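You operate a simulated robot arm through the tools that you are given. There is no shell and no other tool.

You are at the controls of a simulated robot arm. One attempt, no reset.

Task
Put the local label on the teal-striped carton, press it flat with the green pad and send it off.
Fine: ease the blue knob, yellow slider out; push it down the rollers, close up to the end stop; green pad back; flaps stay shut; the other labels and carton stay.
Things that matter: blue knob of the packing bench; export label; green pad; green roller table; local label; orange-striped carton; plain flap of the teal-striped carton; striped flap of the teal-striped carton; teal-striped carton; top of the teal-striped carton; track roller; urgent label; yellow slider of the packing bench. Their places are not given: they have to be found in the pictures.

The check looks at the end state, three seconds after you hand in, the way a careful person would. Anything else that was tipped, shoved, dropped, spilled or broken makes it a failure.

Robot
A 7-joint arm with a two-finger parallel gripper, fixed in place. Base frame: the origin is at the foot of the arm, x ahead of it, y to its left, z up; the work surface is at about z = 880. Units: mm, degrees, N and s.
Its first joint turns from -166.0 to 166.0 degrees. Payload 4.4 kg.
The tool frame sits at the grasp point between the pads (the TCP): z along the fingers, y along the line on which they close. The tips reach 23 mm beyond it. Largest opening 94 mm; finger width 38, thickness 10; the body of the gripper, 54 by 96 mm, starts 39 mm behind the TCP.
Orientation is that of the tool frame in the base frame, as a unit quaternion [w, x, y, z]. With the fingers straight down and closing along the base's y, the tool's x points along the base's -x, its y along +y and its z along -z.

Tools
- The arm moves only by the tool apply_moves. Its argument "rows" is a list of rows, each a list of 3 entries, a list of its own where there are three numbers: the gripper command, from -1 (shut) to 1 (fully open), values between in proportion, then the shift along the tool's x, y, z in mm, then the turn, a rotation vector about the tool's x, y, z in degrees. In form: [[grip, [tx, ty, tz], [ax, ay, az]], ...]. A call has 1 to 20 rows; each row shifts and turns the commanded pose from where the row before left it, along the tool's axes as they then stand. A row lasts 0.2 s, in which the tool goes at most 50 mm and 8.6 degrees; a call with a longer step from one row to the next is refused whole, and so is a gripper value outside its range. A pose out of reach is approached as far as the arm can. The call stops where the force on the tool passes 70 N (or 10 N more than at its start, if that is more) or the arm is blocked; 0.2 s more then pass. The fingers move at their own pace (about 72 mm/s each) and stop on an object; they squeeze with about 20 N. The grip force told is the motor's: it shows also when the fingers shut on nothing. Time passes only in rows, and 0.2 s behind the last, so rows that do not move let the fingers close. The reply holds the time, the measured pose of the TCP, the force on the tool along the base axes, the opening and the grip force, in the units named above and with some noise, with the torque about the TCP (base axes, N m) and any sound that the robot's microphone picked up.
- Cameras (640 x 400 px; columns grow to the right, rows downward): "scene" is fixed at [225.3, -495.3, 1631.8]; the picture's right is [0.86, -0.51, 0.00], its down [-0.28, -0.47, -0.84] and it looks along [0.43, 0.72, -0.54] (base axes); focal length 367 px, centre (320, 200). "wrist" rides on the gripper at [86, 16, -74] in the tool frame; the picture's right is [-0.18, 0.98, 0.00], its down [-0.58, -0.11, -0.81] and it looks along [-0.79, -0.15, 0.59] (tool axes); focal length 243 px, centre (320, 200).
- camera(camera): a new picture of that camera. The clock stands still meanwhile.
- measure_at(camera, pixels): for up to 12 pixels [column, row] of the newest picture of that camera ("zoom" is the newest enlarged one), the place [x, y, z] in the base frame of the surface seen there, good to about 2 mm, but the place of the scene camera against the robot may be out by one fixed shift of up to 25 mm in any direction. The clock stands still meanwhile.
- enlarge(camera, box): a new picture of the part [left, top, right, bottom] of that camera's present view, enlarged. The clock stands still meanwhile.
- job_done(): hands the job in; it is judged then, once.

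Open the gripper and draw the arm clear of the work before you hand the job in, unless the task says otherwise.

The tools are called as name(argument=value, ...) on one line, values as JSON. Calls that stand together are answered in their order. apply_moves: Moves the arm, as the interface text tells. Its arguments: {"type":"object","properties":{"rows":{"type":"array"}},"required":["rows"]} The other tools are called the same way: camera (camera) takes a picture; measure_at (camera, pixels) gives the place of the surface under pixels of a picture; enlarge (camera, box) takes an enlarged picture of a part of a camera's view; job_done () hands the job in.

At the start:

```text
clock: 0.0
position: [594.3, 421.6, 1205.8]
ee_rot: [0.0, 0.0, 1.0, 0.0]
force: [0.2, 0.0, 0.1]
moment: [-0.01, 0.01, 0.0]
grip_width: 93.9
gripper_force: 0.2
```

scene: 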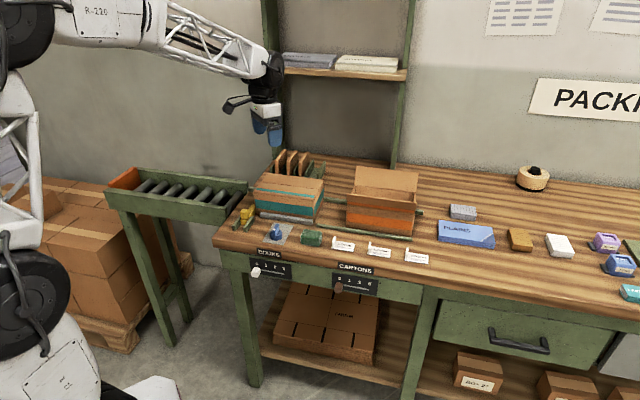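
wrist: 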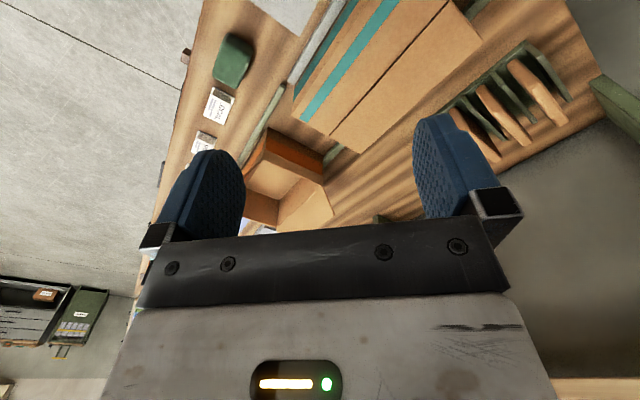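

The first pictures show the bench with the teal-striped carton near (290,195), the roller table at (180,195), labels at (343,243), (379,251), (417,256). I enlarge these areas to see details.

enlarge(camera="scene", box=[220, 140, 340, 215])

enlarge(camera="scene", box=[225, 200, 345, 275])

enlarge(camera="scene", box=[320, 220, 440, 295])

enlarge(camera="scene", box=[95, 150, 255, 250])

```text
5.33 times, centred on (280, 178) of scene
```

zoom: 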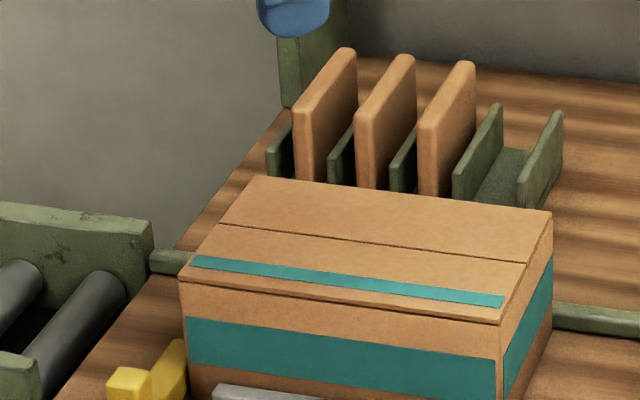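

```text
5.33 times, centred on (285, 238) of scene
```

zoom: 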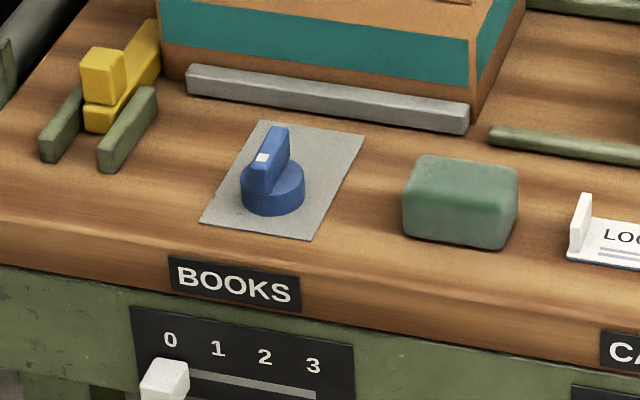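

```text
5.33 times, centred on (380, 258) of scene
```

zoom: 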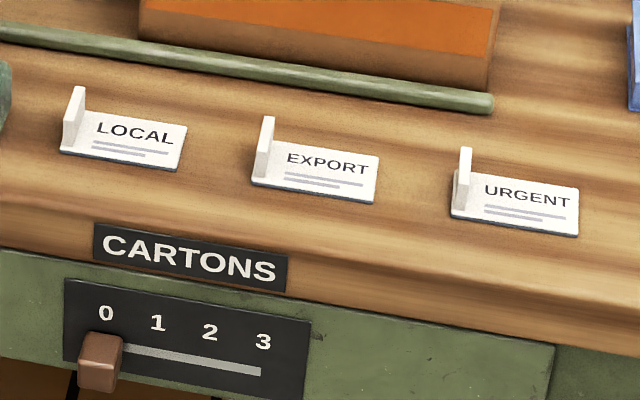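

```text
4.00 times, centred on (175, 200) of scene
```

zoom: 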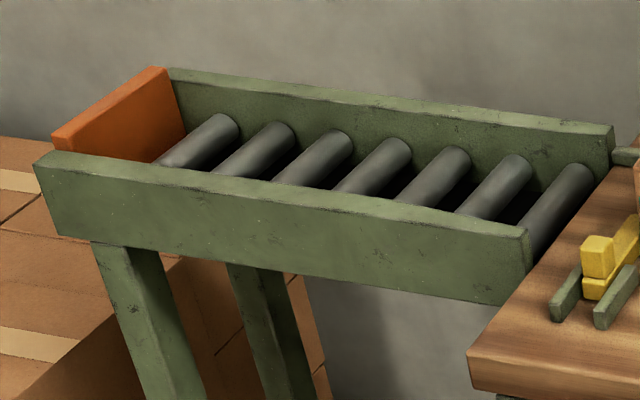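

Now I measure key points of the scene: carton corners, roller table, labels, knob, slider, pad.

camera(camera="scene")

measure_at(camera="scene", pixels=[[255, 191], [312, 200], [322, 181], [267, 175], [290, 185], [256, 209], [312, 222], [275, 231], [311, 238], [245, 214], [343, 245], [379, 252]])

measure_at(camera="scene", pixels=[[416, 258], [120, 178], [108, 191], [150, 186], [240, 182], [228, 209], [232, 200], [262, 216], [310, 221], [265, 210], [244, 222], [345, 185]])

```text
taken
```

scene: 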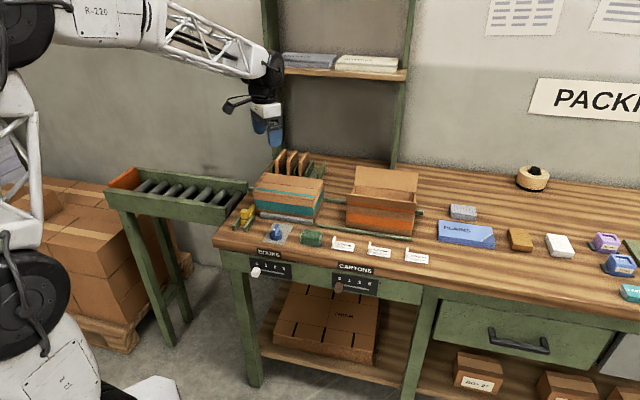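

```text
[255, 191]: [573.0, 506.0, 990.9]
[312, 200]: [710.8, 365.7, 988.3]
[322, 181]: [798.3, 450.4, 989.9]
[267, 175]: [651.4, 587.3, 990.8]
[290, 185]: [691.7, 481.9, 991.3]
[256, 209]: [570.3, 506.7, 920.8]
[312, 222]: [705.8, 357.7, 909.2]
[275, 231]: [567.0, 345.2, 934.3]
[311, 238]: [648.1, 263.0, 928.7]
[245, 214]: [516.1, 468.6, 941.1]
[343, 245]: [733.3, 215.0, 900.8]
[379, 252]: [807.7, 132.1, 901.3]
```

```text
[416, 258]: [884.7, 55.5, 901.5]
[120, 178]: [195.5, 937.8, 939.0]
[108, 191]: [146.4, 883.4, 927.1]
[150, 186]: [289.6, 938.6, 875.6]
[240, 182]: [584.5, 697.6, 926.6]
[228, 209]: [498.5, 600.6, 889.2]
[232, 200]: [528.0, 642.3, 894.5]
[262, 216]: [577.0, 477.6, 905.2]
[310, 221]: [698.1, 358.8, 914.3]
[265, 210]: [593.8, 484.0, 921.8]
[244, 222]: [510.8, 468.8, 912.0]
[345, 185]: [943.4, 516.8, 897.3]
```

The bench is turned about 45° in the base frame. I compare with the wrist camera, which has no offset, by taking a wrist picture and measuring the same features.

camera(camera="wrist")

enlarge(camera="wrist", box=[160, 0, 480, 200])

measure_at(camera="wrist", pixels=[[303, 120], [331, 137], [300, 60], [447, 3], [390, 70], [234, 55], [217, 105], [203, 140], [220, 75], [280, 140], [180, 60], [400, 10]])

```text
taken
```

wrist: 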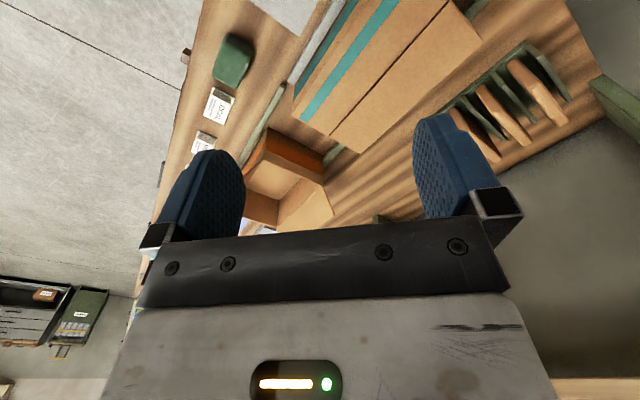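

```text
2.00 times, centred on (320, 100) of wrist
```

zoom: 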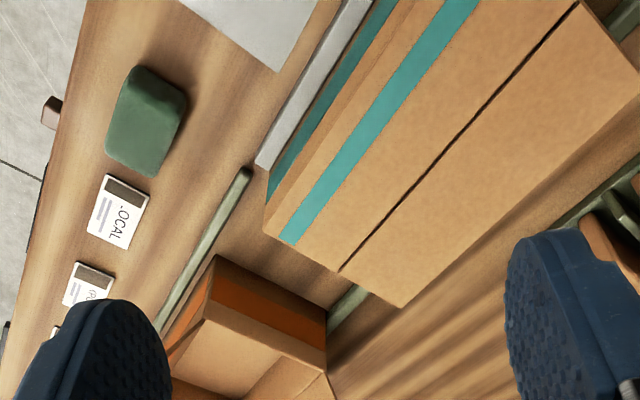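

```text
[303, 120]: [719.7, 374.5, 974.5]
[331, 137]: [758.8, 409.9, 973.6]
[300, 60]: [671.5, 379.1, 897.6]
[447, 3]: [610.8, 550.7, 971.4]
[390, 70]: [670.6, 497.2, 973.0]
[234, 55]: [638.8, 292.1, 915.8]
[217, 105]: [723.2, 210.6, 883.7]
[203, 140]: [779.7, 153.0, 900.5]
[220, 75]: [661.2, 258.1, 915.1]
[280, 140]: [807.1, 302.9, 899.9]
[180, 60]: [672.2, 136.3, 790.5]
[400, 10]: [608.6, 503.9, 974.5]
```

The wrist view puts the carton top at z≈973 (scene reads ≈17 mm high), so table is about 880. I move to a view position in front of the labels, yawed ~45° to align with the bench.

apply_moves(rows=[[1, [0, -37, 9], [0, 0, 0]], [1, [0, -37, 9], [0, 0, 0]], [1, [0, -37, 9], [0, 0, 0]], [1, [0, -37, 9], [0, 0, 0]], [1, [0, -37, 9], [0, 0, 0]], [1, [0, -37, 9], [0, 0, 0]], [1, [0, 0, 0], [0, 0, -7.5]], [1, [0, 0, 0], [0, 0, -7.5]], [1, [0, 0, 0], [0, 0, -7.5]], [1, [0, 0, 0], [0, 0, -7.5]], [1, [0, 0, 0], [0, 0, -7.5]], [1, [0, 0, 0], [0, 0, -7.5]]])

camera(camera="wrist")

camera(camera="scene")

```text
clock: 2.6
position: [595.7, 201.0, 1152.5]
ee_rot: [0.0, -0.384, 0.923, 0.0]
force: [-0.1, 0.3, -0.4]
moment: [0.01, -0.01, 0.03]
grip_width: 93.9
gripper_force: 0.0
```

```text
taken
```

wrist: 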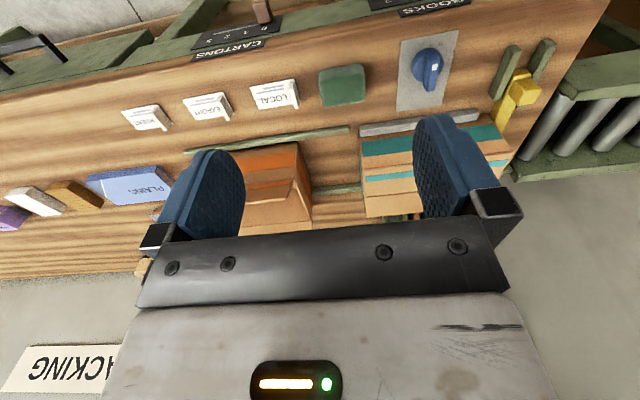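

```text
taken
```

scene: 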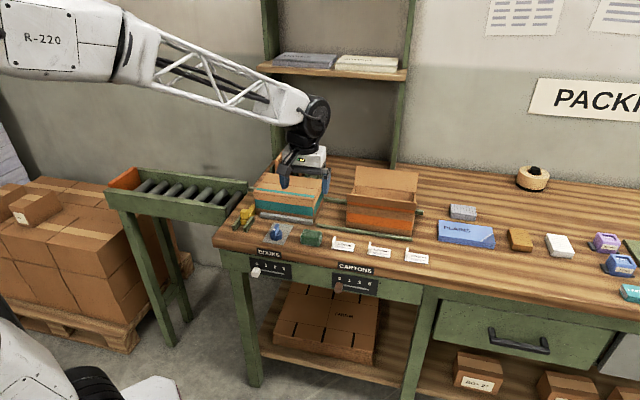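

The wrist now sees the whole front of the bench: labels at (275,95), pad (342,84), knob (427,68), slider (515,95). I enlarge for details and measure.

enlarge(camera="wrist", box=[200, 40, 360, 140])

measure_at(camera="zoom", pixels=[[202, 190], [378, 165], [396, 260], [226, 275], [380, 215], [300, 215], [480, 120], [645, 95], [490, 250], [570, 170], [130, 245], [60, 150]])

enlarge(camera="wrist", box=[340, 10, 580, 160])

```text
4.00 times, centred on (280, 90) of wrist
```

zoom: 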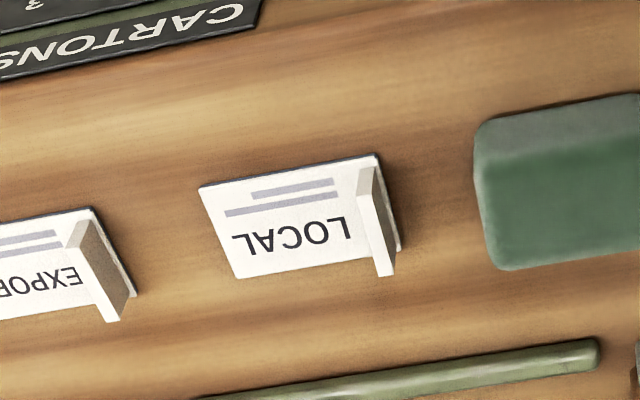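

```text
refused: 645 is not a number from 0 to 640
```

```text
2.67 times, centred on (460, 85) of wrist
```

zoom: 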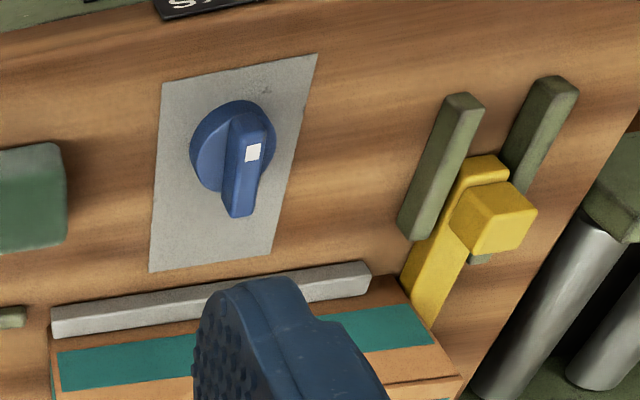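

Now I measure the knob, slider, clamp bar and guides in this zoomed view.

measure_at(camera="zoom", pixels=[[253, 153], [245, 120], [240, 212], [208, 130], [162, 85], [316, 55], [148, 272], [278, 252], [60, 325], [365, 270], [490, 165], [470, 220]])

measure_at(camera="zoom", pixels=[[465, 105], [415, 225], [555, 85], [530, 160], [425, 300], [440, 270], [505, 215], [520, 205], [620, 200], [500, 380], [600, 380], [400, 150]])

enlarge(camera="wrist", box=[200, 40, 360, 140])

measure_at(camera="zoom", pixels=[[202, 190], [360, 165], [396, 245], [240, 273], [385, 215], [370, 175], [480, 140], [630, 110], [495, 250], [570, 190], [390, 265], [120, 300]])

```text
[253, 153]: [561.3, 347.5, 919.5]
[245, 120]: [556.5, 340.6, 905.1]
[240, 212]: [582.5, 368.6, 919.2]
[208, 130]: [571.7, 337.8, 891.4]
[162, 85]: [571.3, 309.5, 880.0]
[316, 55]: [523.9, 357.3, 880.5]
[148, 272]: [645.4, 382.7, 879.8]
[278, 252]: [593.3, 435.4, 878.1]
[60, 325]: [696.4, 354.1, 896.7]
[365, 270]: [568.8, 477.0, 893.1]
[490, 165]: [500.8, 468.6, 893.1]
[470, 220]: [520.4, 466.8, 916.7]
```

```text
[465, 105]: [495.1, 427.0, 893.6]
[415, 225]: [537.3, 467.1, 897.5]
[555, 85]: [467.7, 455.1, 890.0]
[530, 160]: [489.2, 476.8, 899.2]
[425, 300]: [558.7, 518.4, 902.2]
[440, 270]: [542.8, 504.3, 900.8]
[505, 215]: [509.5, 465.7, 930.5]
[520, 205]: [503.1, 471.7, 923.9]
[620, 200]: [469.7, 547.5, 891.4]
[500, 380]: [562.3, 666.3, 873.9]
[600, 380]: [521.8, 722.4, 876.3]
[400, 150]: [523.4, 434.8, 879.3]
```

```text
4.00 times, centred on (280, 90) of wrist
```

zoom: 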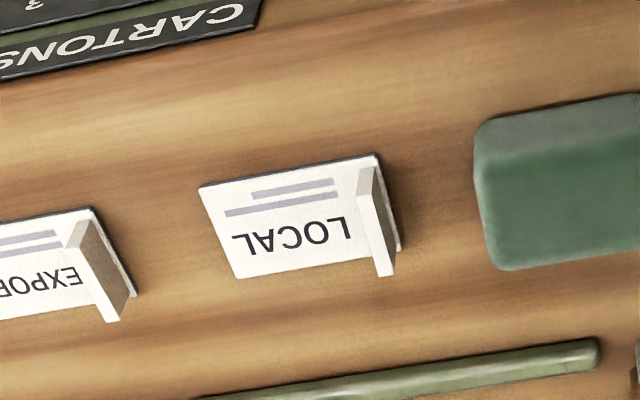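

```text
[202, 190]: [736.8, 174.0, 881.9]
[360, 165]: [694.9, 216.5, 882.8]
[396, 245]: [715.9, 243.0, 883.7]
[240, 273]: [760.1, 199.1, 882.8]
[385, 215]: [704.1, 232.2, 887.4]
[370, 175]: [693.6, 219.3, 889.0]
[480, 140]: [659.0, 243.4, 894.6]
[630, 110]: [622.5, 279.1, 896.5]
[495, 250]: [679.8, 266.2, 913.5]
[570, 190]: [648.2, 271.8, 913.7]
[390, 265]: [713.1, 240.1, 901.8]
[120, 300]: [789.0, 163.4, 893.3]
```

Label corners in the wrist frame give a bench frame at 45° (label ~62×34 mm, fin at its left end near (705,230)). I move closer above the label to look at the fin.

apply_moves(rows=[[1, [-15.6, -11.4, 28.5], [0, 0, 0]], [1, [-15.6, -11.4, 28.5], [0, 0, 0]], [1, [-15.6, -11.4, 28.5], [0, 0, 0]], [1, [-15.6, -11.4, 28.5], [0, 0, 0]], [1, [-15.6, -11.4, 28.5], [0, 0, 0]], [1, [0, 0, 0], [0, 0, 0]]])

camera(camera="wrist")

enlarge(camera="wrist", box=[240, 40, 400, 140])

```text
clock: 4.0
position: [691.1, 215.0, 1011.0]
ee_rot: [0.0, -0.382, 0.924, 0.0]
force: [0.1, 0.9, -0.3]
moment: [0.02, 0.0, 0.01]
grip_width: 93.7
gripper_force: 0.0
```

```text
taken
```

wrist: 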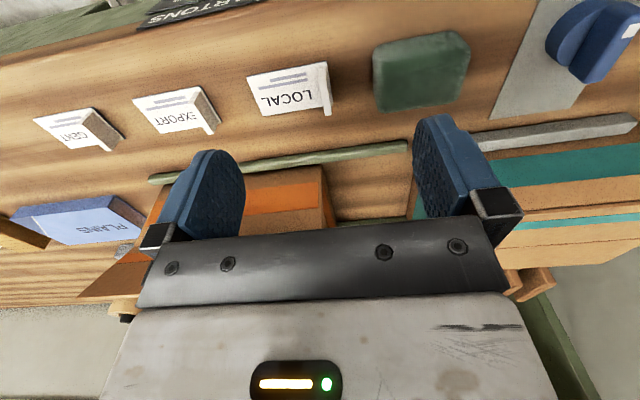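

```text
4.00 times, centred on (320, 90) of wrist
```

zoom: 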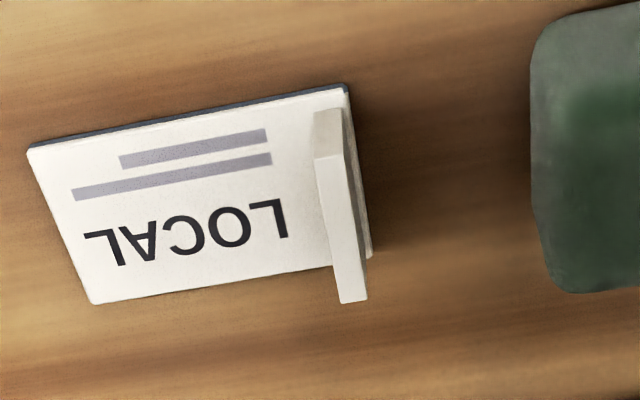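

The label shows clearly with its fin at zoom (340,200). I measure the label corners and the fin.

measure_at(camera="zoom", pixels=[[32, 152], [338, 92], [96, 298], [325, 160], [342, 162], [345, 295], [358, 295], [330, 130], [365, 255], [325, 262], [560, 60], [560, 280]])

measure_at(camera="wrist", pixels=[[380, 60], [382, 105], [462, 98], [466, 45], [420, 80], [378, 85], [590, 40], [570, 60], [600, 75], [630, 30], [500, 110], [520, 15]])

```text
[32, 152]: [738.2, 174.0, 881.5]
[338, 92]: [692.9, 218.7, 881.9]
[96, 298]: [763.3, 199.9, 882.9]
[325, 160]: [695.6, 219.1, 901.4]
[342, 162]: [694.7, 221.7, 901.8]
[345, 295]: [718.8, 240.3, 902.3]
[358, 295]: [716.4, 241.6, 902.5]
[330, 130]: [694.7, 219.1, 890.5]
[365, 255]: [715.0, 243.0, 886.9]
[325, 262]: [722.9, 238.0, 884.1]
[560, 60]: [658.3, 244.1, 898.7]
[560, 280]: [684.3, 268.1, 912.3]
```

```text
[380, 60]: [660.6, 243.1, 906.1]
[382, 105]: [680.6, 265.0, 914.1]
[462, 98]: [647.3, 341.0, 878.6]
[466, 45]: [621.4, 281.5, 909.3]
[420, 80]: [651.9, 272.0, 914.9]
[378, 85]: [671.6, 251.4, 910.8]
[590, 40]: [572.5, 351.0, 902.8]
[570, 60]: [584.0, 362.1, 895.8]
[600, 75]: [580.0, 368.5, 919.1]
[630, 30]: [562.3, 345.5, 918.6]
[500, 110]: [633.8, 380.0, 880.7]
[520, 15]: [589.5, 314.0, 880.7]
```

Fin centre is at about (706.3, 230.6), top z≈902, 3–4 mm thick. I narrow the opening to ~36 mm (the pad is near on the left) and descend to z=940 above it.

apply_moves(rows=[[-0.2, [-10.9, 0.2, 0], [0, 0, 0]], [-0.2, [-10.9, 0.1, 0], [0, 0, 0]], [-0.2, [0, 0, 35.5], [0, 0, 0]], [-0.2, [0, 0, 35.5], [0, 0, 0]], [-0.2, [0, 0, 0], [0, 0, 0]]])

camera(camera="wrist")

enlarge(camera="scene", box=[290, 190, 410, 265])

```text
clock: 5.2
position: [705.1, 230.5, 939.2]
ee_rot: [-0.001, -0.383, 0.924, 0.0]
force: [0.2, -0.4, -0.2]
moment: [-0.06, 0.04, 0.01]
grip_width: 37.6
gripper_force: 0.1
```

```text
taken
```

wrist: 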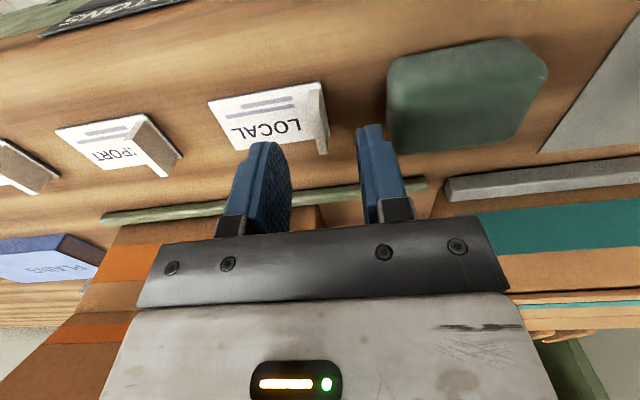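

```text
5.33 times, centred on (350, 228) of scene
```

zoom: 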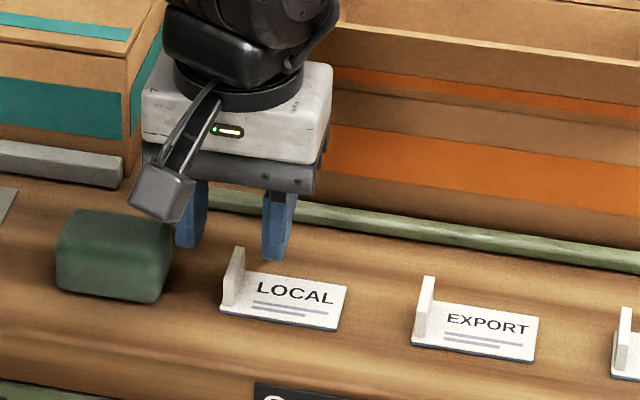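

The fin (col ~322) lies midway between the fingers. I descend to z≈909 and close.

apply_moves(rows=[[-0.2, [-0.8, 0.4, 15], [0, 0, 0]], [-0.2, [0, 0, 15], [0, 0, 0]], [-0.2, [0, 0, 0], [0, 0, 0]]])

camera(camera="wrist")

```text
clock: 6.0
position: [705.2, 231.9, 909.9]
ee_rot: [0.0, -0.382, 0.924, 0.0]
force: [0.7, 0.0, 0.3]
moment: [-0.03, 0.01, -0.01]
grip_width: 37.4
gripper_force: 0.2
```

```text
taken
```

wrist: 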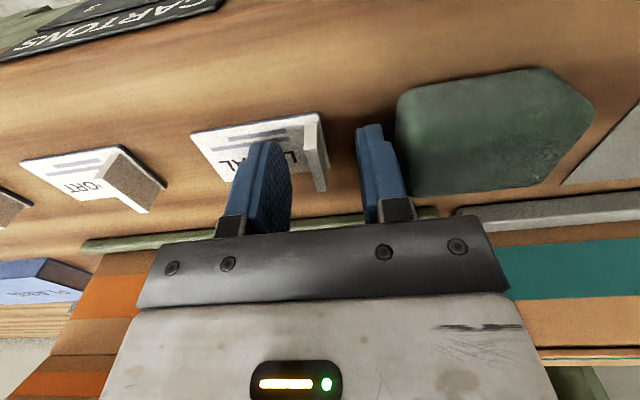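

The fin is between the fingers with no contact. I close the gripper.

apply_moves(rows=[[-0.9, [0, 0, 0], [0, 0, 0]], [-1, [0, 0, 0], [0, 0, 0]], [-1, [0, 0, 0], [0, 0, 0]], [-1, [0, 0, 0], [0, 0, 0]]])

enlarge(camera="wrist", box=[160, 60, 480, 260])

```text
clock: 7.0
position: [705.0, 233.2, 908.9]
ee_rot: [0.001, -0.383, 0.924, 0.0]
force: [-0.1, -0.6, -0.1]
moment: [-0.01, 0.01, 0.02]
grip_width: 4.5
gripper_force: 20.0
```

```text
2.00 times, centred on (320, 160) of wrist
```

zoom: 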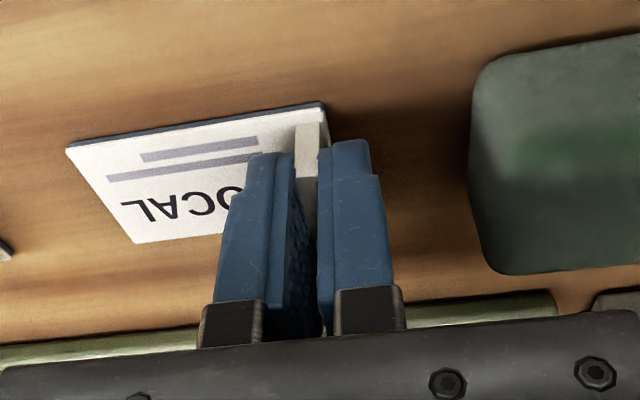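

The fin is held (4.5 mm, 20 N). I lift straight up, then shift toward the carton, staying high.

apply_moves(rows=[[-1, [0, 0, -15], [0, 0, 0]], [-1, [0, 0, -35], [0, 0, 0]], [-1, [0, 0, -40], [0, 0, 0]], [-1, [0, 0, -40], [0, 0, 0]], [-1, [0, 0, -40], [0, 0, 0]], [-1, [0, 0, -30], [0, 0, 0]], [-1, [-15.4, 37.6, 0], [0, 0, 0]], [-1, [-15.4, 37.6, 0], [0, 0, 0]], [-1, [-15.4, 37.6, 0], [0, 0, 0]], [-1, [-15.4, 37.6, 0], [0, 0, 0]], [-1, [-15.4, 37.6, 0], [0, 0, 0]], [-1, [0, 0, 0], [0, 0, 0]]])

camera(camera="wrist")

camera(camera="scene")

```text
clock: 9.6
position: [626.7, 420.6, 1109.1]
ee_rot: [0.001, -0.383, 0.924, -0.001]
force: [-0.3, 0.7, -0.7]
moment: [0.03, -0.02, 0.0]
grip_width: 4.3
gripper_force: 19.9
```

```text
taken
```

wrist: 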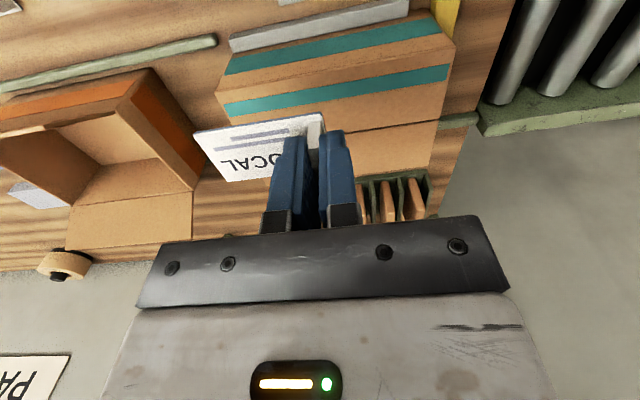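

```text
taken
```

scene: 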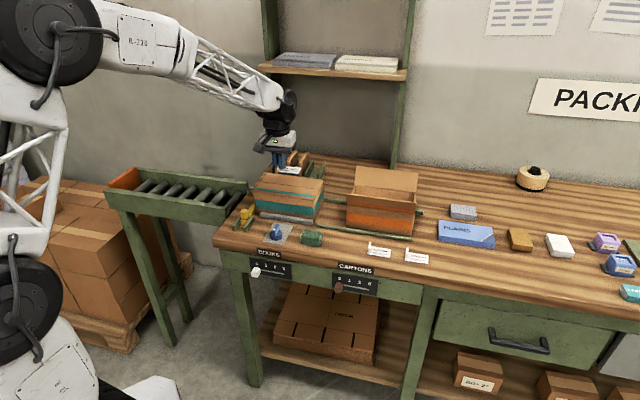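

The label is held level; the carton's top is visible at (340,110). I enlarge and measure its edges and the seam.

enlarge(camera="wrist", box=[190, 0, 510, 200])

measure_at(camera="zoom", pixels=[[58, 190], [525, 80], [75, 220], [510, 140], [500, 238], [470, 345], [300, 140], [300, 200], [440, 250], [440, 260], [90, 90], [400, 20]])

```text
2.00 times, centred on (350, 100) of wrist
```

zoom: 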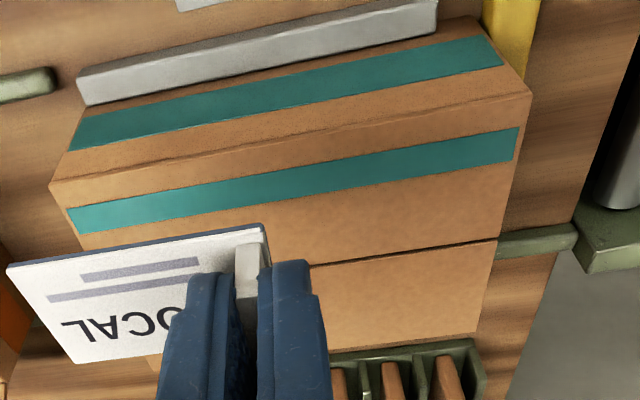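

```text
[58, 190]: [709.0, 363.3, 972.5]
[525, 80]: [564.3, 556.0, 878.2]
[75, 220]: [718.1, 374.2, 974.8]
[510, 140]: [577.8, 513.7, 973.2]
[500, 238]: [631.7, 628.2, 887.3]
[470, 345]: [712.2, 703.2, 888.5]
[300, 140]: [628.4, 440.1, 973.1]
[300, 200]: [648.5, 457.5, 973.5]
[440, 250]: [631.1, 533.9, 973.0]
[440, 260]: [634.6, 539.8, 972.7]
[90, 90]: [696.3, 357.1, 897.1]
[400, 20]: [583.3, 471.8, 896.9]
```

I measure more points on the top: left edge, back edge, seam line and front edge.

measure_at(camera="zoom", pixels=[[494, 241], [350, 260], [470, 325], [400, 335], [472, 331], [518, 95], [522, 105], [300, 128], [100, 178], [60, 185], [505, 160], [488, 242]])

measure_at(camera="wrist", pixels=[[440, 20], [450, 5], [500, 60], [540, 30], [600, 45], [480, 125], [560, 110], [620, 95], [575, 15], [205, 45], [60, 75], [460, 118]])

```text
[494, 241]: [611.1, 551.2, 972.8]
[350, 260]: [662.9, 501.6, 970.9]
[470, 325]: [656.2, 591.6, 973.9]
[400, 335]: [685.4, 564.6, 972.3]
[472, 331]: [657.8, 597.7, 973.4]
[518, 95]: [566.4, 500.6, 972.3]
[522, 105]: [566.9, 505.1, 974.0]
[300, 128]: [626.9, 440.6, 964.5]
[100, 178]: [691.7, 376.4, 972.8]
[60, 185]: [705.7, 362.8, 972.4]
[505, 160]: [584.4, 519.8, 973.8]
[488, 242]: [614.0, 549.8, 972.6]
```

```text
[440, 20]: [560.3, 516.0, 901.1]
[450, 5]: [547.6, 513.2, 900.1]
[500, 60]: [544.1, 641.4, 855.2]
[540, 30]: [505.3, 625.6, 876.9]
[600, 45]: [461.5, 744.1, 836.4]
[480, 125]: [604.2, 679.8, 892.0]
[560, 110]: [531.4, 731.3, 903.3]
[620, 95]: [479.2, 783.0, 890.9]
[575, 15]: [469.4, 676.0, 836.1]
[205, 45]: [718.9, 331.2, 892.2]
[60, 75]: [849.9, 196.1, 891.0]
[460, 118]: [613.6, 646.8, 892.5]
```

I measure the held label against the TCP to know the exact offset before placing.

measure_at(camera="zoom", pixels=[[14, 270], [255, 232], [78, 357], [150, 300], [240, 262], [255, 260], [110, 345], [20, 268], [245, 245], [258, 245], [60, 320], [200, 245]])

```text
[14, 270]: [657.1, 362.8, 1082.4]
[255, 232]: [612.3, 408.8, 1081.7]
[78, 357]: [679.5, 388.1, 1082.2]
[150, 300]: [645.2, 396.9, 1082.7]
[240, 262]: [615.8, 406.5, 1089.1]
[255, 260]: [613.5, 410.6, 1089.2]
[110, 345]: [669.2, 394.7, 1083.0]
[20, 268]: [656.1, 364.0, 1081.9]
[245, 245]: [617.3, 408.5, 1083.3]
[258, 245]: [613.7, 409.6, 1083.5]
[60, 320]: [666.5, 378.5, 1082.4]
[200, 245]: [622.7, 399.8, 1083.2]
```

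Label centre is offset (+30.5 along the bench, −2 in depth) from the TCP, level, top at TCP−27. I move so that the label hangs above the centre of the carton top, at z≈1022.

apply_moves(rows=[[-1, [-28, 10.7, 0], [0, 0, 0]], [-1, [-28, 10.7, 0], [0, 0, 0]], [-1, [-27.5, 10.8, 0], [0, 0, 0]], [-1, [0, 0, 29], [0, 0, 0]], [-1, [0, 0, 29], [0, 0, 0]], [-1, [0, 0, 29], [0, 0, 0]], [-1, [0, 0, 0], [0, 0, 0]]])

camera(camera="wrist")

enlarge(camera="scene", box=[230, 140, 350, 215])

```text
clock: 11.2
position: [665.1, 501.8, 1022.0]
ee_rot: [0.0, -0.383, 0.924, 0.0]
force: [-0.4, 0.0, -0.6]
moment: [-0.01, -0.03, -0.04]
grip_width: 4.4
gripper_force: 20.7
```

```text
taken
```

wrist: 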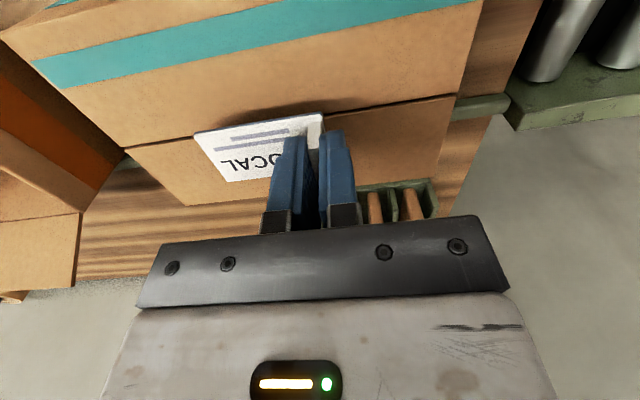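

```text
5.33 times, centred on (290, 178) of scene
```

zoom: 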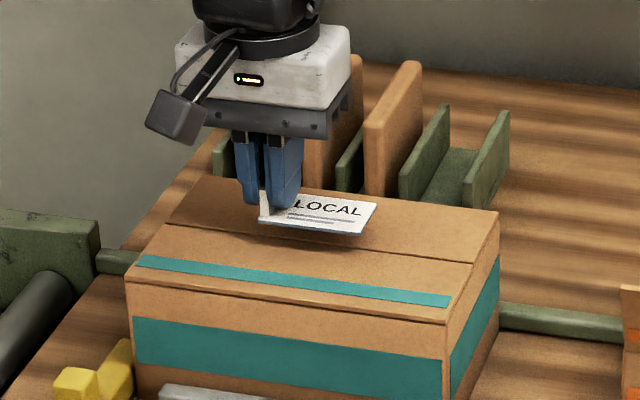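

The label hangs above the middle of the top, over the seam. I lower slowly toward contact at about z=1002.5.

apply_moves(rows=[[-1, [0, 0, 6], [0, 0, 0]], [-1, [0, 0, 6], [0, 0, 0]], [-1, [0, 0, 4], [0, 0, 0]], [-1, [0, 0, 2], [0, 0, 0]], [-1, [0, 0, 0], [0, 0, 0]]])

enlarge(camera="scene", box=[250, 160, 330, 210])

```text
clock: 12.4
position: [664.0, 501.9, 1004.2]
ee_rot: [-0.001, -0.382, 0.924, 0.001]
force: [-0.6, -0.4, -0.8]
moment: [0.03, -0.02, 0.0]
grip_width: 4.4
gripper_force: 19.9
```

```text
8.00 times, centred on (290, 185) of scene
```

zoom: 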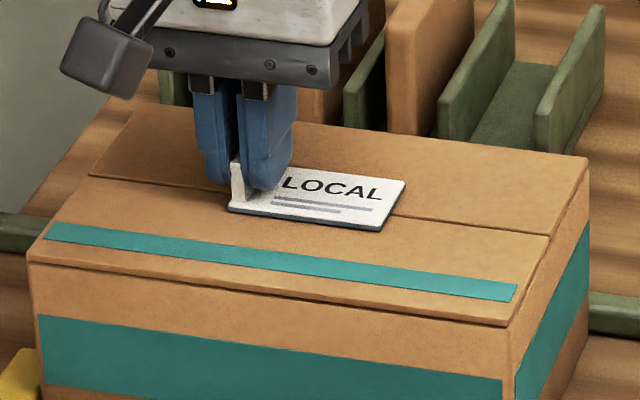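

No contact yet at 1004.2 (forces near zero). I lower in 1 mm steps until a light contact shows.

apply_moves(rows=[[-1, [0, 0, 1], [0, 0, 0]], [-1, [0, 0, 1], [0, 0, 0]], [-1, [0, 0, 0], [0, 0, 0]]])

```text
clock: 13.2
position: [663.9, 502.1, 1002.5]
ee_rot: [0.001, -0.383, 0.924, 0.0]
force: [-1.3, 0.5, 12.9]
moment: [-0.02, -0.01, -0.03]
grip_width: 4.6
gripper_force: 20.5
```

Contact (≈13 N up). The label is on the top; I ease up half a millimetre and open the fingers to about 30 mm, then look.

apply_moves(rows=[[-1, [0, 0, -0.6], [0, 0, 0]], [-0.8, [0, 0, 0], [0, 0, 0]], [-0.6, [0, 0, 0], [0, 0, 0]], [-0.4, [0, 0, 0], [0, 0, 0]], [-0.3, [0, 0, 0], [0, 0, 0]]])

enlarge(camera="scene", box=[250, 160, 330, 210])

camera(camera="wrist")

```text
clock: 14.4
position: [662.9, 500.8, 1002.9]
ee_rot: [0.0, -0.382, 0.924, 0.0]
force: [0.3, 0.2, 0.8]
moment: [-0.02, 0.03, -0.02]
grip_width: 33.1
gripper_force: 0.0
```

```text
8.00 times, centred on (290, 185) of scene
```

zoom: 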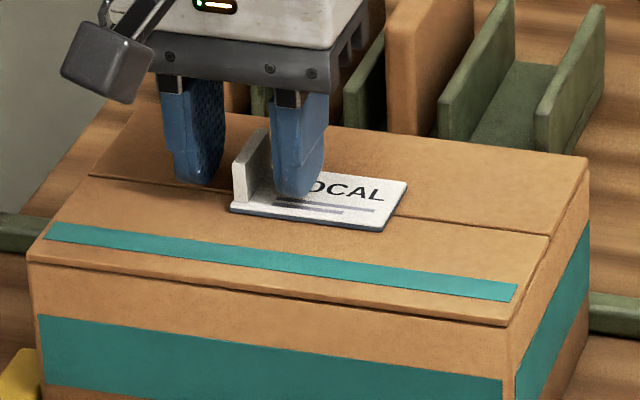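

```text
taken
```

wrist: 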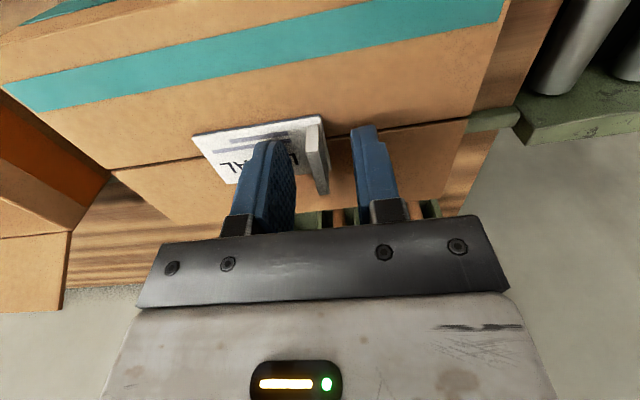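

The label lies flat on the top, released. I lift straight up and take a picture to measure its place.

apply_moves(rows=[[-0.3, [0, 0, -20], [0, 0, 0]], [-0.3, [0, 0, -40], [0, 0, 0]], [-0.3, [0, 0, -40], [0, 0, 0]], [-0.3, [40, 0, -20], [0, 0, 0]], [-0.3, [45, 0, 0], [0, 0, 0]], [-0.3, [0, 0, 0], [0, 0, 0]]])

camera(camera="wrist")

enlarge(camera="wrist", box=[190, 30, 430, 180])

```text
clock: 15.8
position: [604.4, 442.2, 1123.0]
ee_rot: [0.001, -0.382, 0.924, 0.0]
force: [-0.9, -0.2, -0.7]
moment: [-0.03, 0.01, 0.0]
grip_width: 32.9
gripper_force: 0.1
```

```text
taken
```

wrist: 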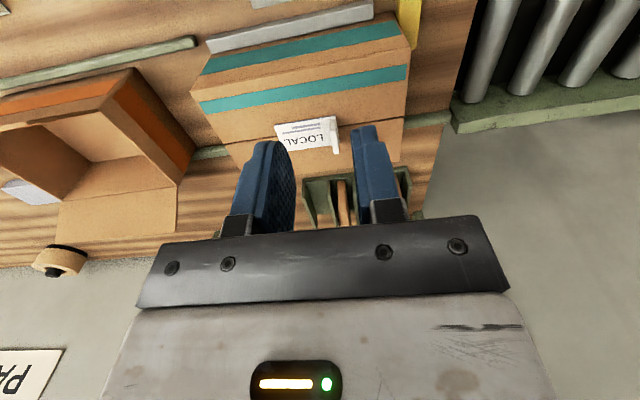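

```text
2.67 times, centred on (310, 105) of wrist
```

zoom: 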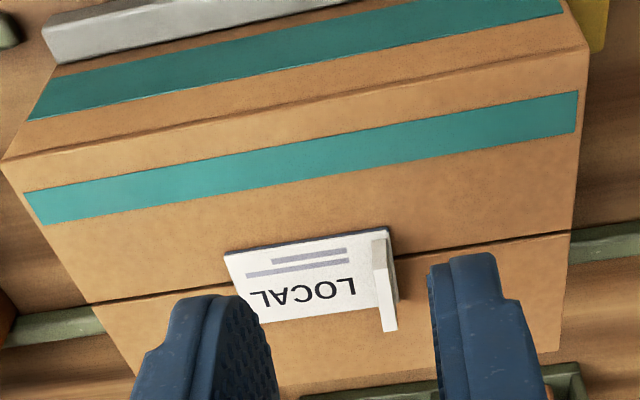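

I measure the label's corners and the carton edges in this view.

measure_at(camera="zoom", pixels=[[228, 256], [383, 234], [370, 310], [375, 272], [386, 272], [386, 328], [394, 326], [10, 165], [574, 100], [565, 235], [95, 300], [300, 285]])

```text
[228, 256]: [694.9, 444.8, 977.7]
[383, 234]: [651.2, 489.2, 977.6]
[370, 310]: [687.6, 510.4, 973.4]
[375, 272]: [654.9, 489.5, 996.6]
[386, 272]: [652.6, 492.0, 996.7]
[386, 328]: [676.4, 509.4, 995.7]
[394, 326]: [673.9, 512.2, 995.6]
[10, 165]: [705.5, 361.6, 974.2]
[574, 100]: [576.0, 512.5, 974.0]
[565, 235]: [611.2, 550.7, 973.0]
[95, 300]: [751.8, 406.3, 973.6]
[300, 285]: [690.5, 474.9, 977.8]
```

Label centre is at bench coords (146, 823), straddling the seam, square. Next I go to the green pad: move over it high, then rotate 90° so the fingers close across its narrow side (keeps fingers away from the fin when pressing).

apply_moves(rows=[[1, [21, -32, 0], [0, 0, 0]], [1, [21, -32, 0], [0, 0, 0]], [1, [21, -32, 0], [0, 0, 0]], [1, [21, -33, 0], [0, 0, 0]], [1, [0, 0, 0], [0, 0, 7.5]], [1, [0, 0, 0], [0, 0, 7.5]], [1, [0, 0, 0], [0, 0, 7.5]], [1, [0, 0, 0], [0, 0, 7.5]], [1, [0, 0, 0], [0, 0, 7.5]], [1, [0, 0, 0], [0, 0, 7.5]], [1, [0, 0, 0], [0, 0, 7.5]], [1, [0, 0, 0], [0, 0, 7.5]], [1, [0, 0, 0], [0, 0, 7.5]], [1, [0, 0, 0], [0, 0, 7.5]], [1, [0, 0, 0], [0, 0, 7.5]], [1, [0, 0, 0], [0, 0, 7.5]], [1, [0, 0, 50], [0, 0, 0]], [1, [0, 0, 50], [0, 0, 0]], [1, [0, 0, 0], [0, 0, 0]]])

camera(camera="wrist")

camera(camera="scene")

```text
clock: 19.8
position: [635.4, 290.8, 1022.9]
ee_rot: [0.0, 0.384, 0.924, 0.0]
force: [-0.3, -0.3, 0.7]
moment: [0.0, -0.01, 0.01]
grip_width: 94.0
gripper_force: 0.2
```

```text
taken
```

wrist: 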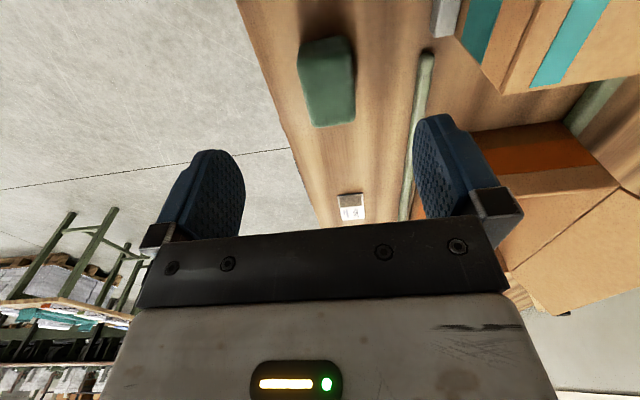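

```text
taken
```

scene: 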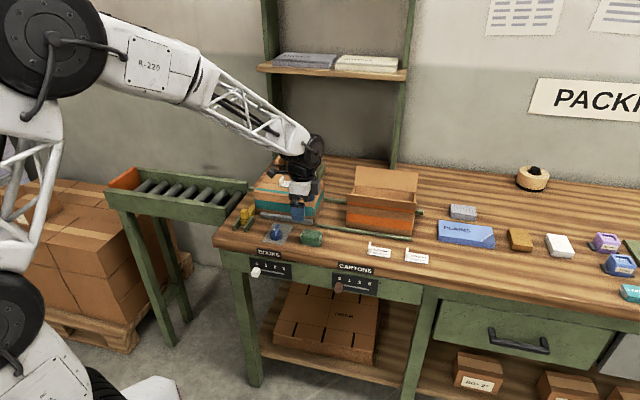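

The pad is seen at (327,80) from above. I enlarge and measure its outline.

enlarge(camera="wrist", box=[250, 20, 410, 140])

measure_at(camera="wrist", pixels=[[303, 60], [353, 60], [325, 40], [330, 122], [312, 90], [350, 90], [330, 80], [310, 50], [345, 50], [352, 118], [315, 120], [320, 70]])

```text
3.33 times, centred on (330, 80) of wrist
```

zoom: 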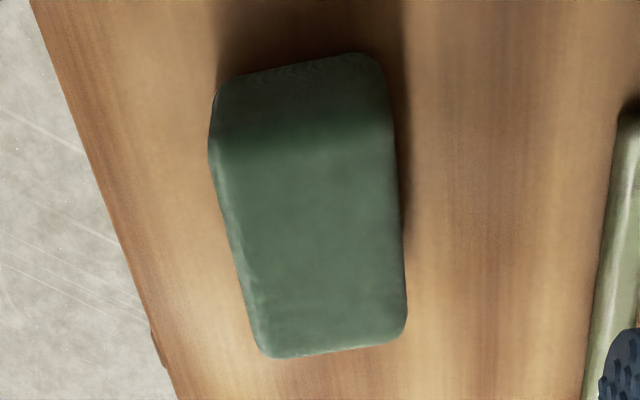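

```text
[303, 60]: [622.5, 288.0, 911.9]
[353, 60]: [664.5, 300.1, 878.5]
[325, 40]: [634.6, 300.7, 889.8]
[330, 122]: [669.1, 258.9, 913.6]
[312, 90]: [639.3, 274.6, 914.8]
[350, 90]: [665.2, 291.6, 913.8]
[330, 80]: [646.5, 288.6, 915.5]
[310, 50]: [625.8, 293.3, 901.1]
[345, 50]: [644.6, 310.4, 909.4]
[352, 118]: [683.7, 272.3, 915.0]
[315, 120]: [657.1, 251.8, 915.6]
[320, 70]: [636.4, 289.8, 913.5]
```

Pad outline gives centre ≈(653.4, 279.3), about 59×40×35 mm. I centre over it, opening ~70 mm, and descend to z≈911.

apply_moves(rows=[[0.5, [-20.8, 4.6, 0], [0, 0, 0]], [0.5, [0, 0, 40], [0, 0, 0]], [0.5, [0, 0, 30], [0, 0, 0]], [0.5, [0, 0, 0], [0, 0, 0]]])

camera(camera="wrist")

enlarge(camera="scene", box=[250, 190, 370, 265])

```text
clock: 20.8
position: [653.3, 276.9, 953.6]
ee_rot: [-0.001, 0.383, 0.924, 0.001]
force: [-0.7, -0.3, 0.4]
moment: [-0.01, 0.05, -0.01]
grip_width: 70.6
gripper_force: 0.1
```

```text
taken
```

wrist: 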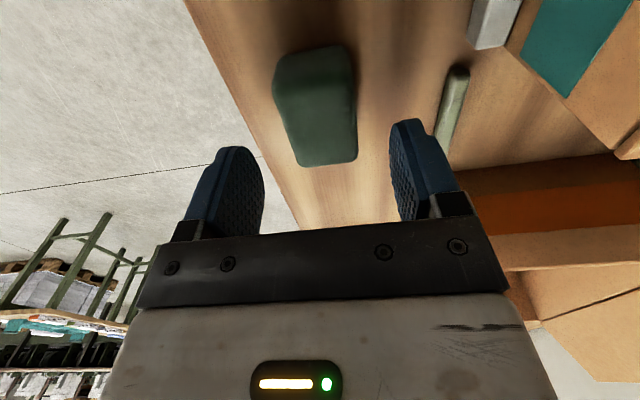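

```text
5.33 times, centred on (310, 228) of scene
```

zoom: 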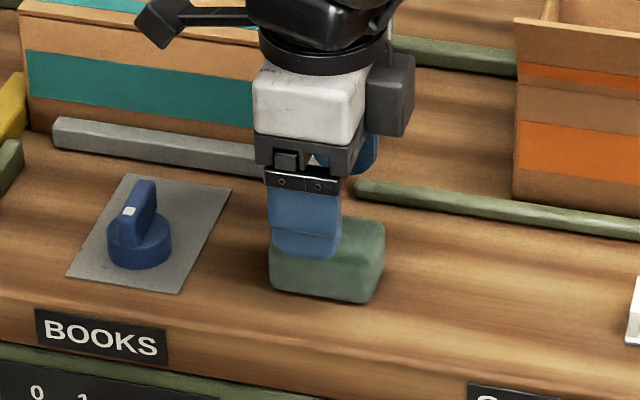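

The scene view suggests the fingers may sit left of the pad's middle; I measure both finger and pad in the same pictures to check.

measure_at(camera="zoom", pixels=[[275, 220], [338, 230], [305, 245], [275, 285], [368, 290], [320, 282], [375, 235], [350, 225]])

measure_at(camera="wrist", pixels=[[275, 90], [285, 60], [340, 48], [352, 70], [354, 155], [302, 163], [320, 110], [330, 160], [310, 55], [356, 100]])

```text
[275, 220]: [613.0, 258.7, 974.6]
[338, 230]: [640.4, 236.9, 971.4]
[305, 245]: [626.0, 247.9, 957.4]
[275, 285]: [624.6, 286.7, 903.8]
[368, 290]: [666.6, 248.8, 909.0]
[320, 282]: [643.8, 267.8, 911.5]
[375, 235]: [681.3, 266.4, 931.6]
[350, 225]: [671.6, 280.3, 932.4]
```

```text
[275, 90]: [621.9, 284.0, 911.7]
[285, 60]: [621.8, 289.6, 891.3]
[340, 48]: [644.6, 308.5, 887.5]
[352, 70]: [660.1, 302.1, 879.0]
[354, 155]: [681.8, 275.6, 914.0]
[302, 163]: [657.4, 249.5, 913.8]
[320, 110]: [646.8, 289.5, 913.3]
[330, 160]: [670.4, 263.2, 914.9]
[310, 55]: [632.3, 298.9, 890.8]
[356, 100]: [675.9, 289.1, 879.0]
```

Both frames agree that finger and pad centres match within ~2 mm. I descend to z≈911 and close.

apply_moves(rows=[[0.5, [0, 1.5, 22], [0, 0, 0]], [0.5, [0, 0, 21], [0, 0, 0]], [0.5, [0, 0, 0], [0, 0, 0]], [0, [0, 0, 0], [0, 0, 0]], [-0.3, [0, 0, 0], [0, 0, 0]], [-0.6, [0, 0, 0], [0, 0, 0]], [-1, [0, 0, 0], [0, 0, 0]], [-1, [0, 0, 0], [0, 0, 0]]])

camera(camera="wrist")

enlarge(camera="scene", box=[250, 190, 370, 265])

```text
clock: 22.6
position: [654.3, 279.4, 910.3]
ee_rot: [0.0, 0.383, 0.924, 0.0]
force: [0.0, 0.2, 0.1]
moment: [0.05, -0.02, -0.01]
grip_width: 41.6
gripper_force: 19.7
```

```text
taken
```

wrist: 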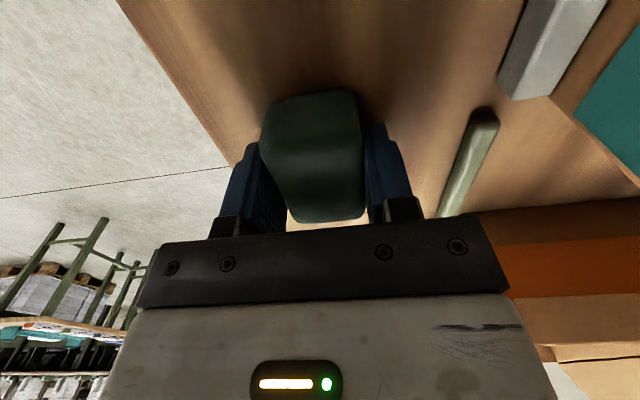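

```text
5.33 times, centred on (310, 228) of scene
```

zoom: 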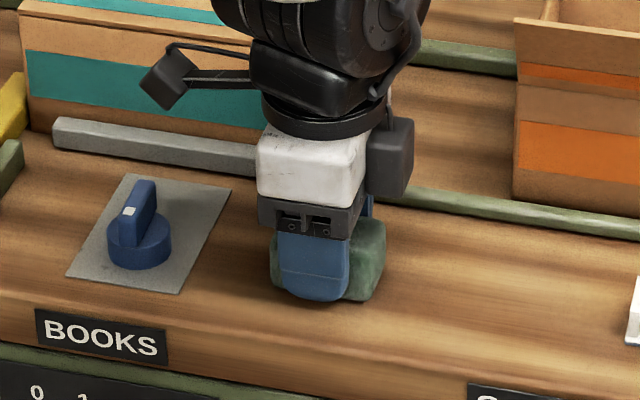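

The pad is held (41.6 mm, 20 N) at grip pose (654.3, 279.4, 910.3), which I'll reuse to put it back. I lift and carry it above the label.

apply_moves(rows=[[-1, [0, 0, -20], [0, 0, 0]], [-1, [0, 0, -40], [0, 0, 0]], [-1, [0, 0, -40], [0, 0, 0]], [-1, [0, 0, -40], [0, 0, 0]], [-1, [0, 0, -40], [0, 0, 0]], [-1, [22, 32.7, 0], [0, 0, 0]], [-1, [22, 32.7, 0], [0, 0, 0]], [-1, [22, 32.7, 0], [0, 0, 0]], [-1, [22, 32.7, 0], [0, 0, 0]], [-1, [22, 32.7, 0], [0, 0, 0]], [-1, [0, 0, 0], [0, 0, 0]]])

camera(camera="wrist")

enlarge(camera="scene", box=[230, 130, 350, 205])

```text
clock: 25.0
position: [691.6, 473.7, 1088.5]
ee_rot: [0.001, 0.383, 0.924, 0.0]
force: [0.5, -0.4, 0.1]
moment: [0.04, -0.02, -0.01]
grip_width: 41.5
gripper_force: 19.8
```

```text
taken
```

wrist: 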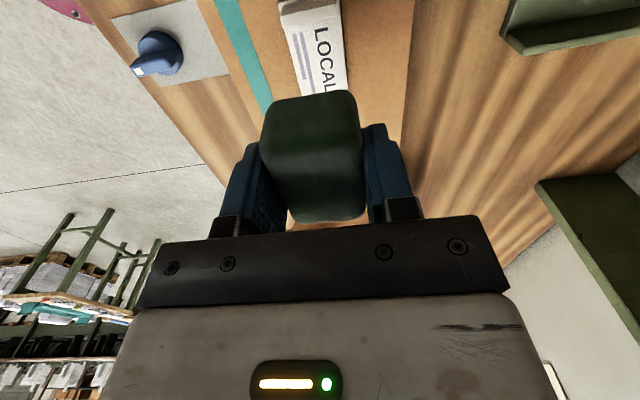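

```text
5.33 times, centred on (290, 168) of scene
```

zoom: 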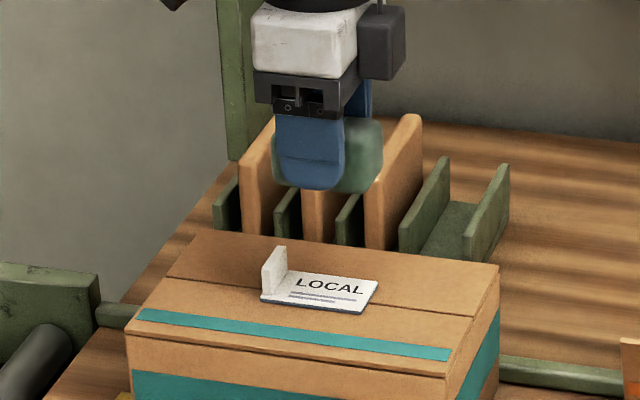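

I measure the pad's near (left) face and the label fin in this wrist view to set the clearance.

measure_at(camera="wrist", pixels=[[272, 108], [310, 100], [345, 95], [310, 130], [350, 130], [270, 140], [300, 15], [325, 12], [313, 8], [338, 60], [300, 70], [320, 50]])

enlarge(camera="wrist", box=[240, 0, 400, 120])

```text
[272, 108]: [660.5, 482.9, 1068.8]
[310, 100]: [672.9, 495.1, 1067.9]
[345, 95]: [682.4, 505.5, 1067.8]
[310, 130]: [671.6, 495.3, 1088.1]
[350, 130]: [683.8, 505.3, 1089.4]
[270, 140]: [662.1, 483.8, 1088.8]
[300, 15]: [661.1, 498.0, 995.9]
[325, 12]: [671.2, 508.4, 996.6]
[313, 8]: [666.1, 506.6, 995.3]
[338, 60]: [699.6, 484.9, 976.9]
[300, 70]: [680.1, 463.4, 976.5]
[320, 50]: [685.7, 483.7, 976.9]
```

```text
3.33 times, centred on (320, 60) of wrist
```

zoom: 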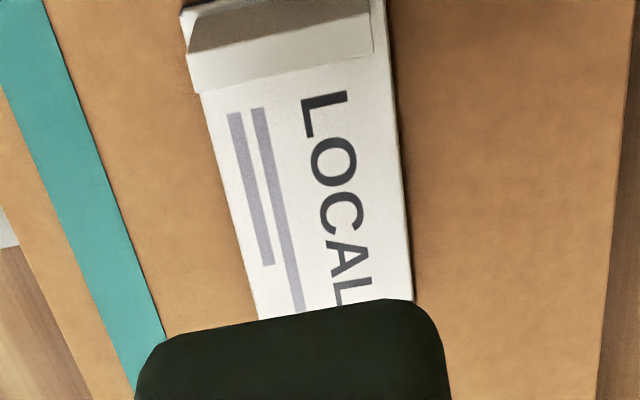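

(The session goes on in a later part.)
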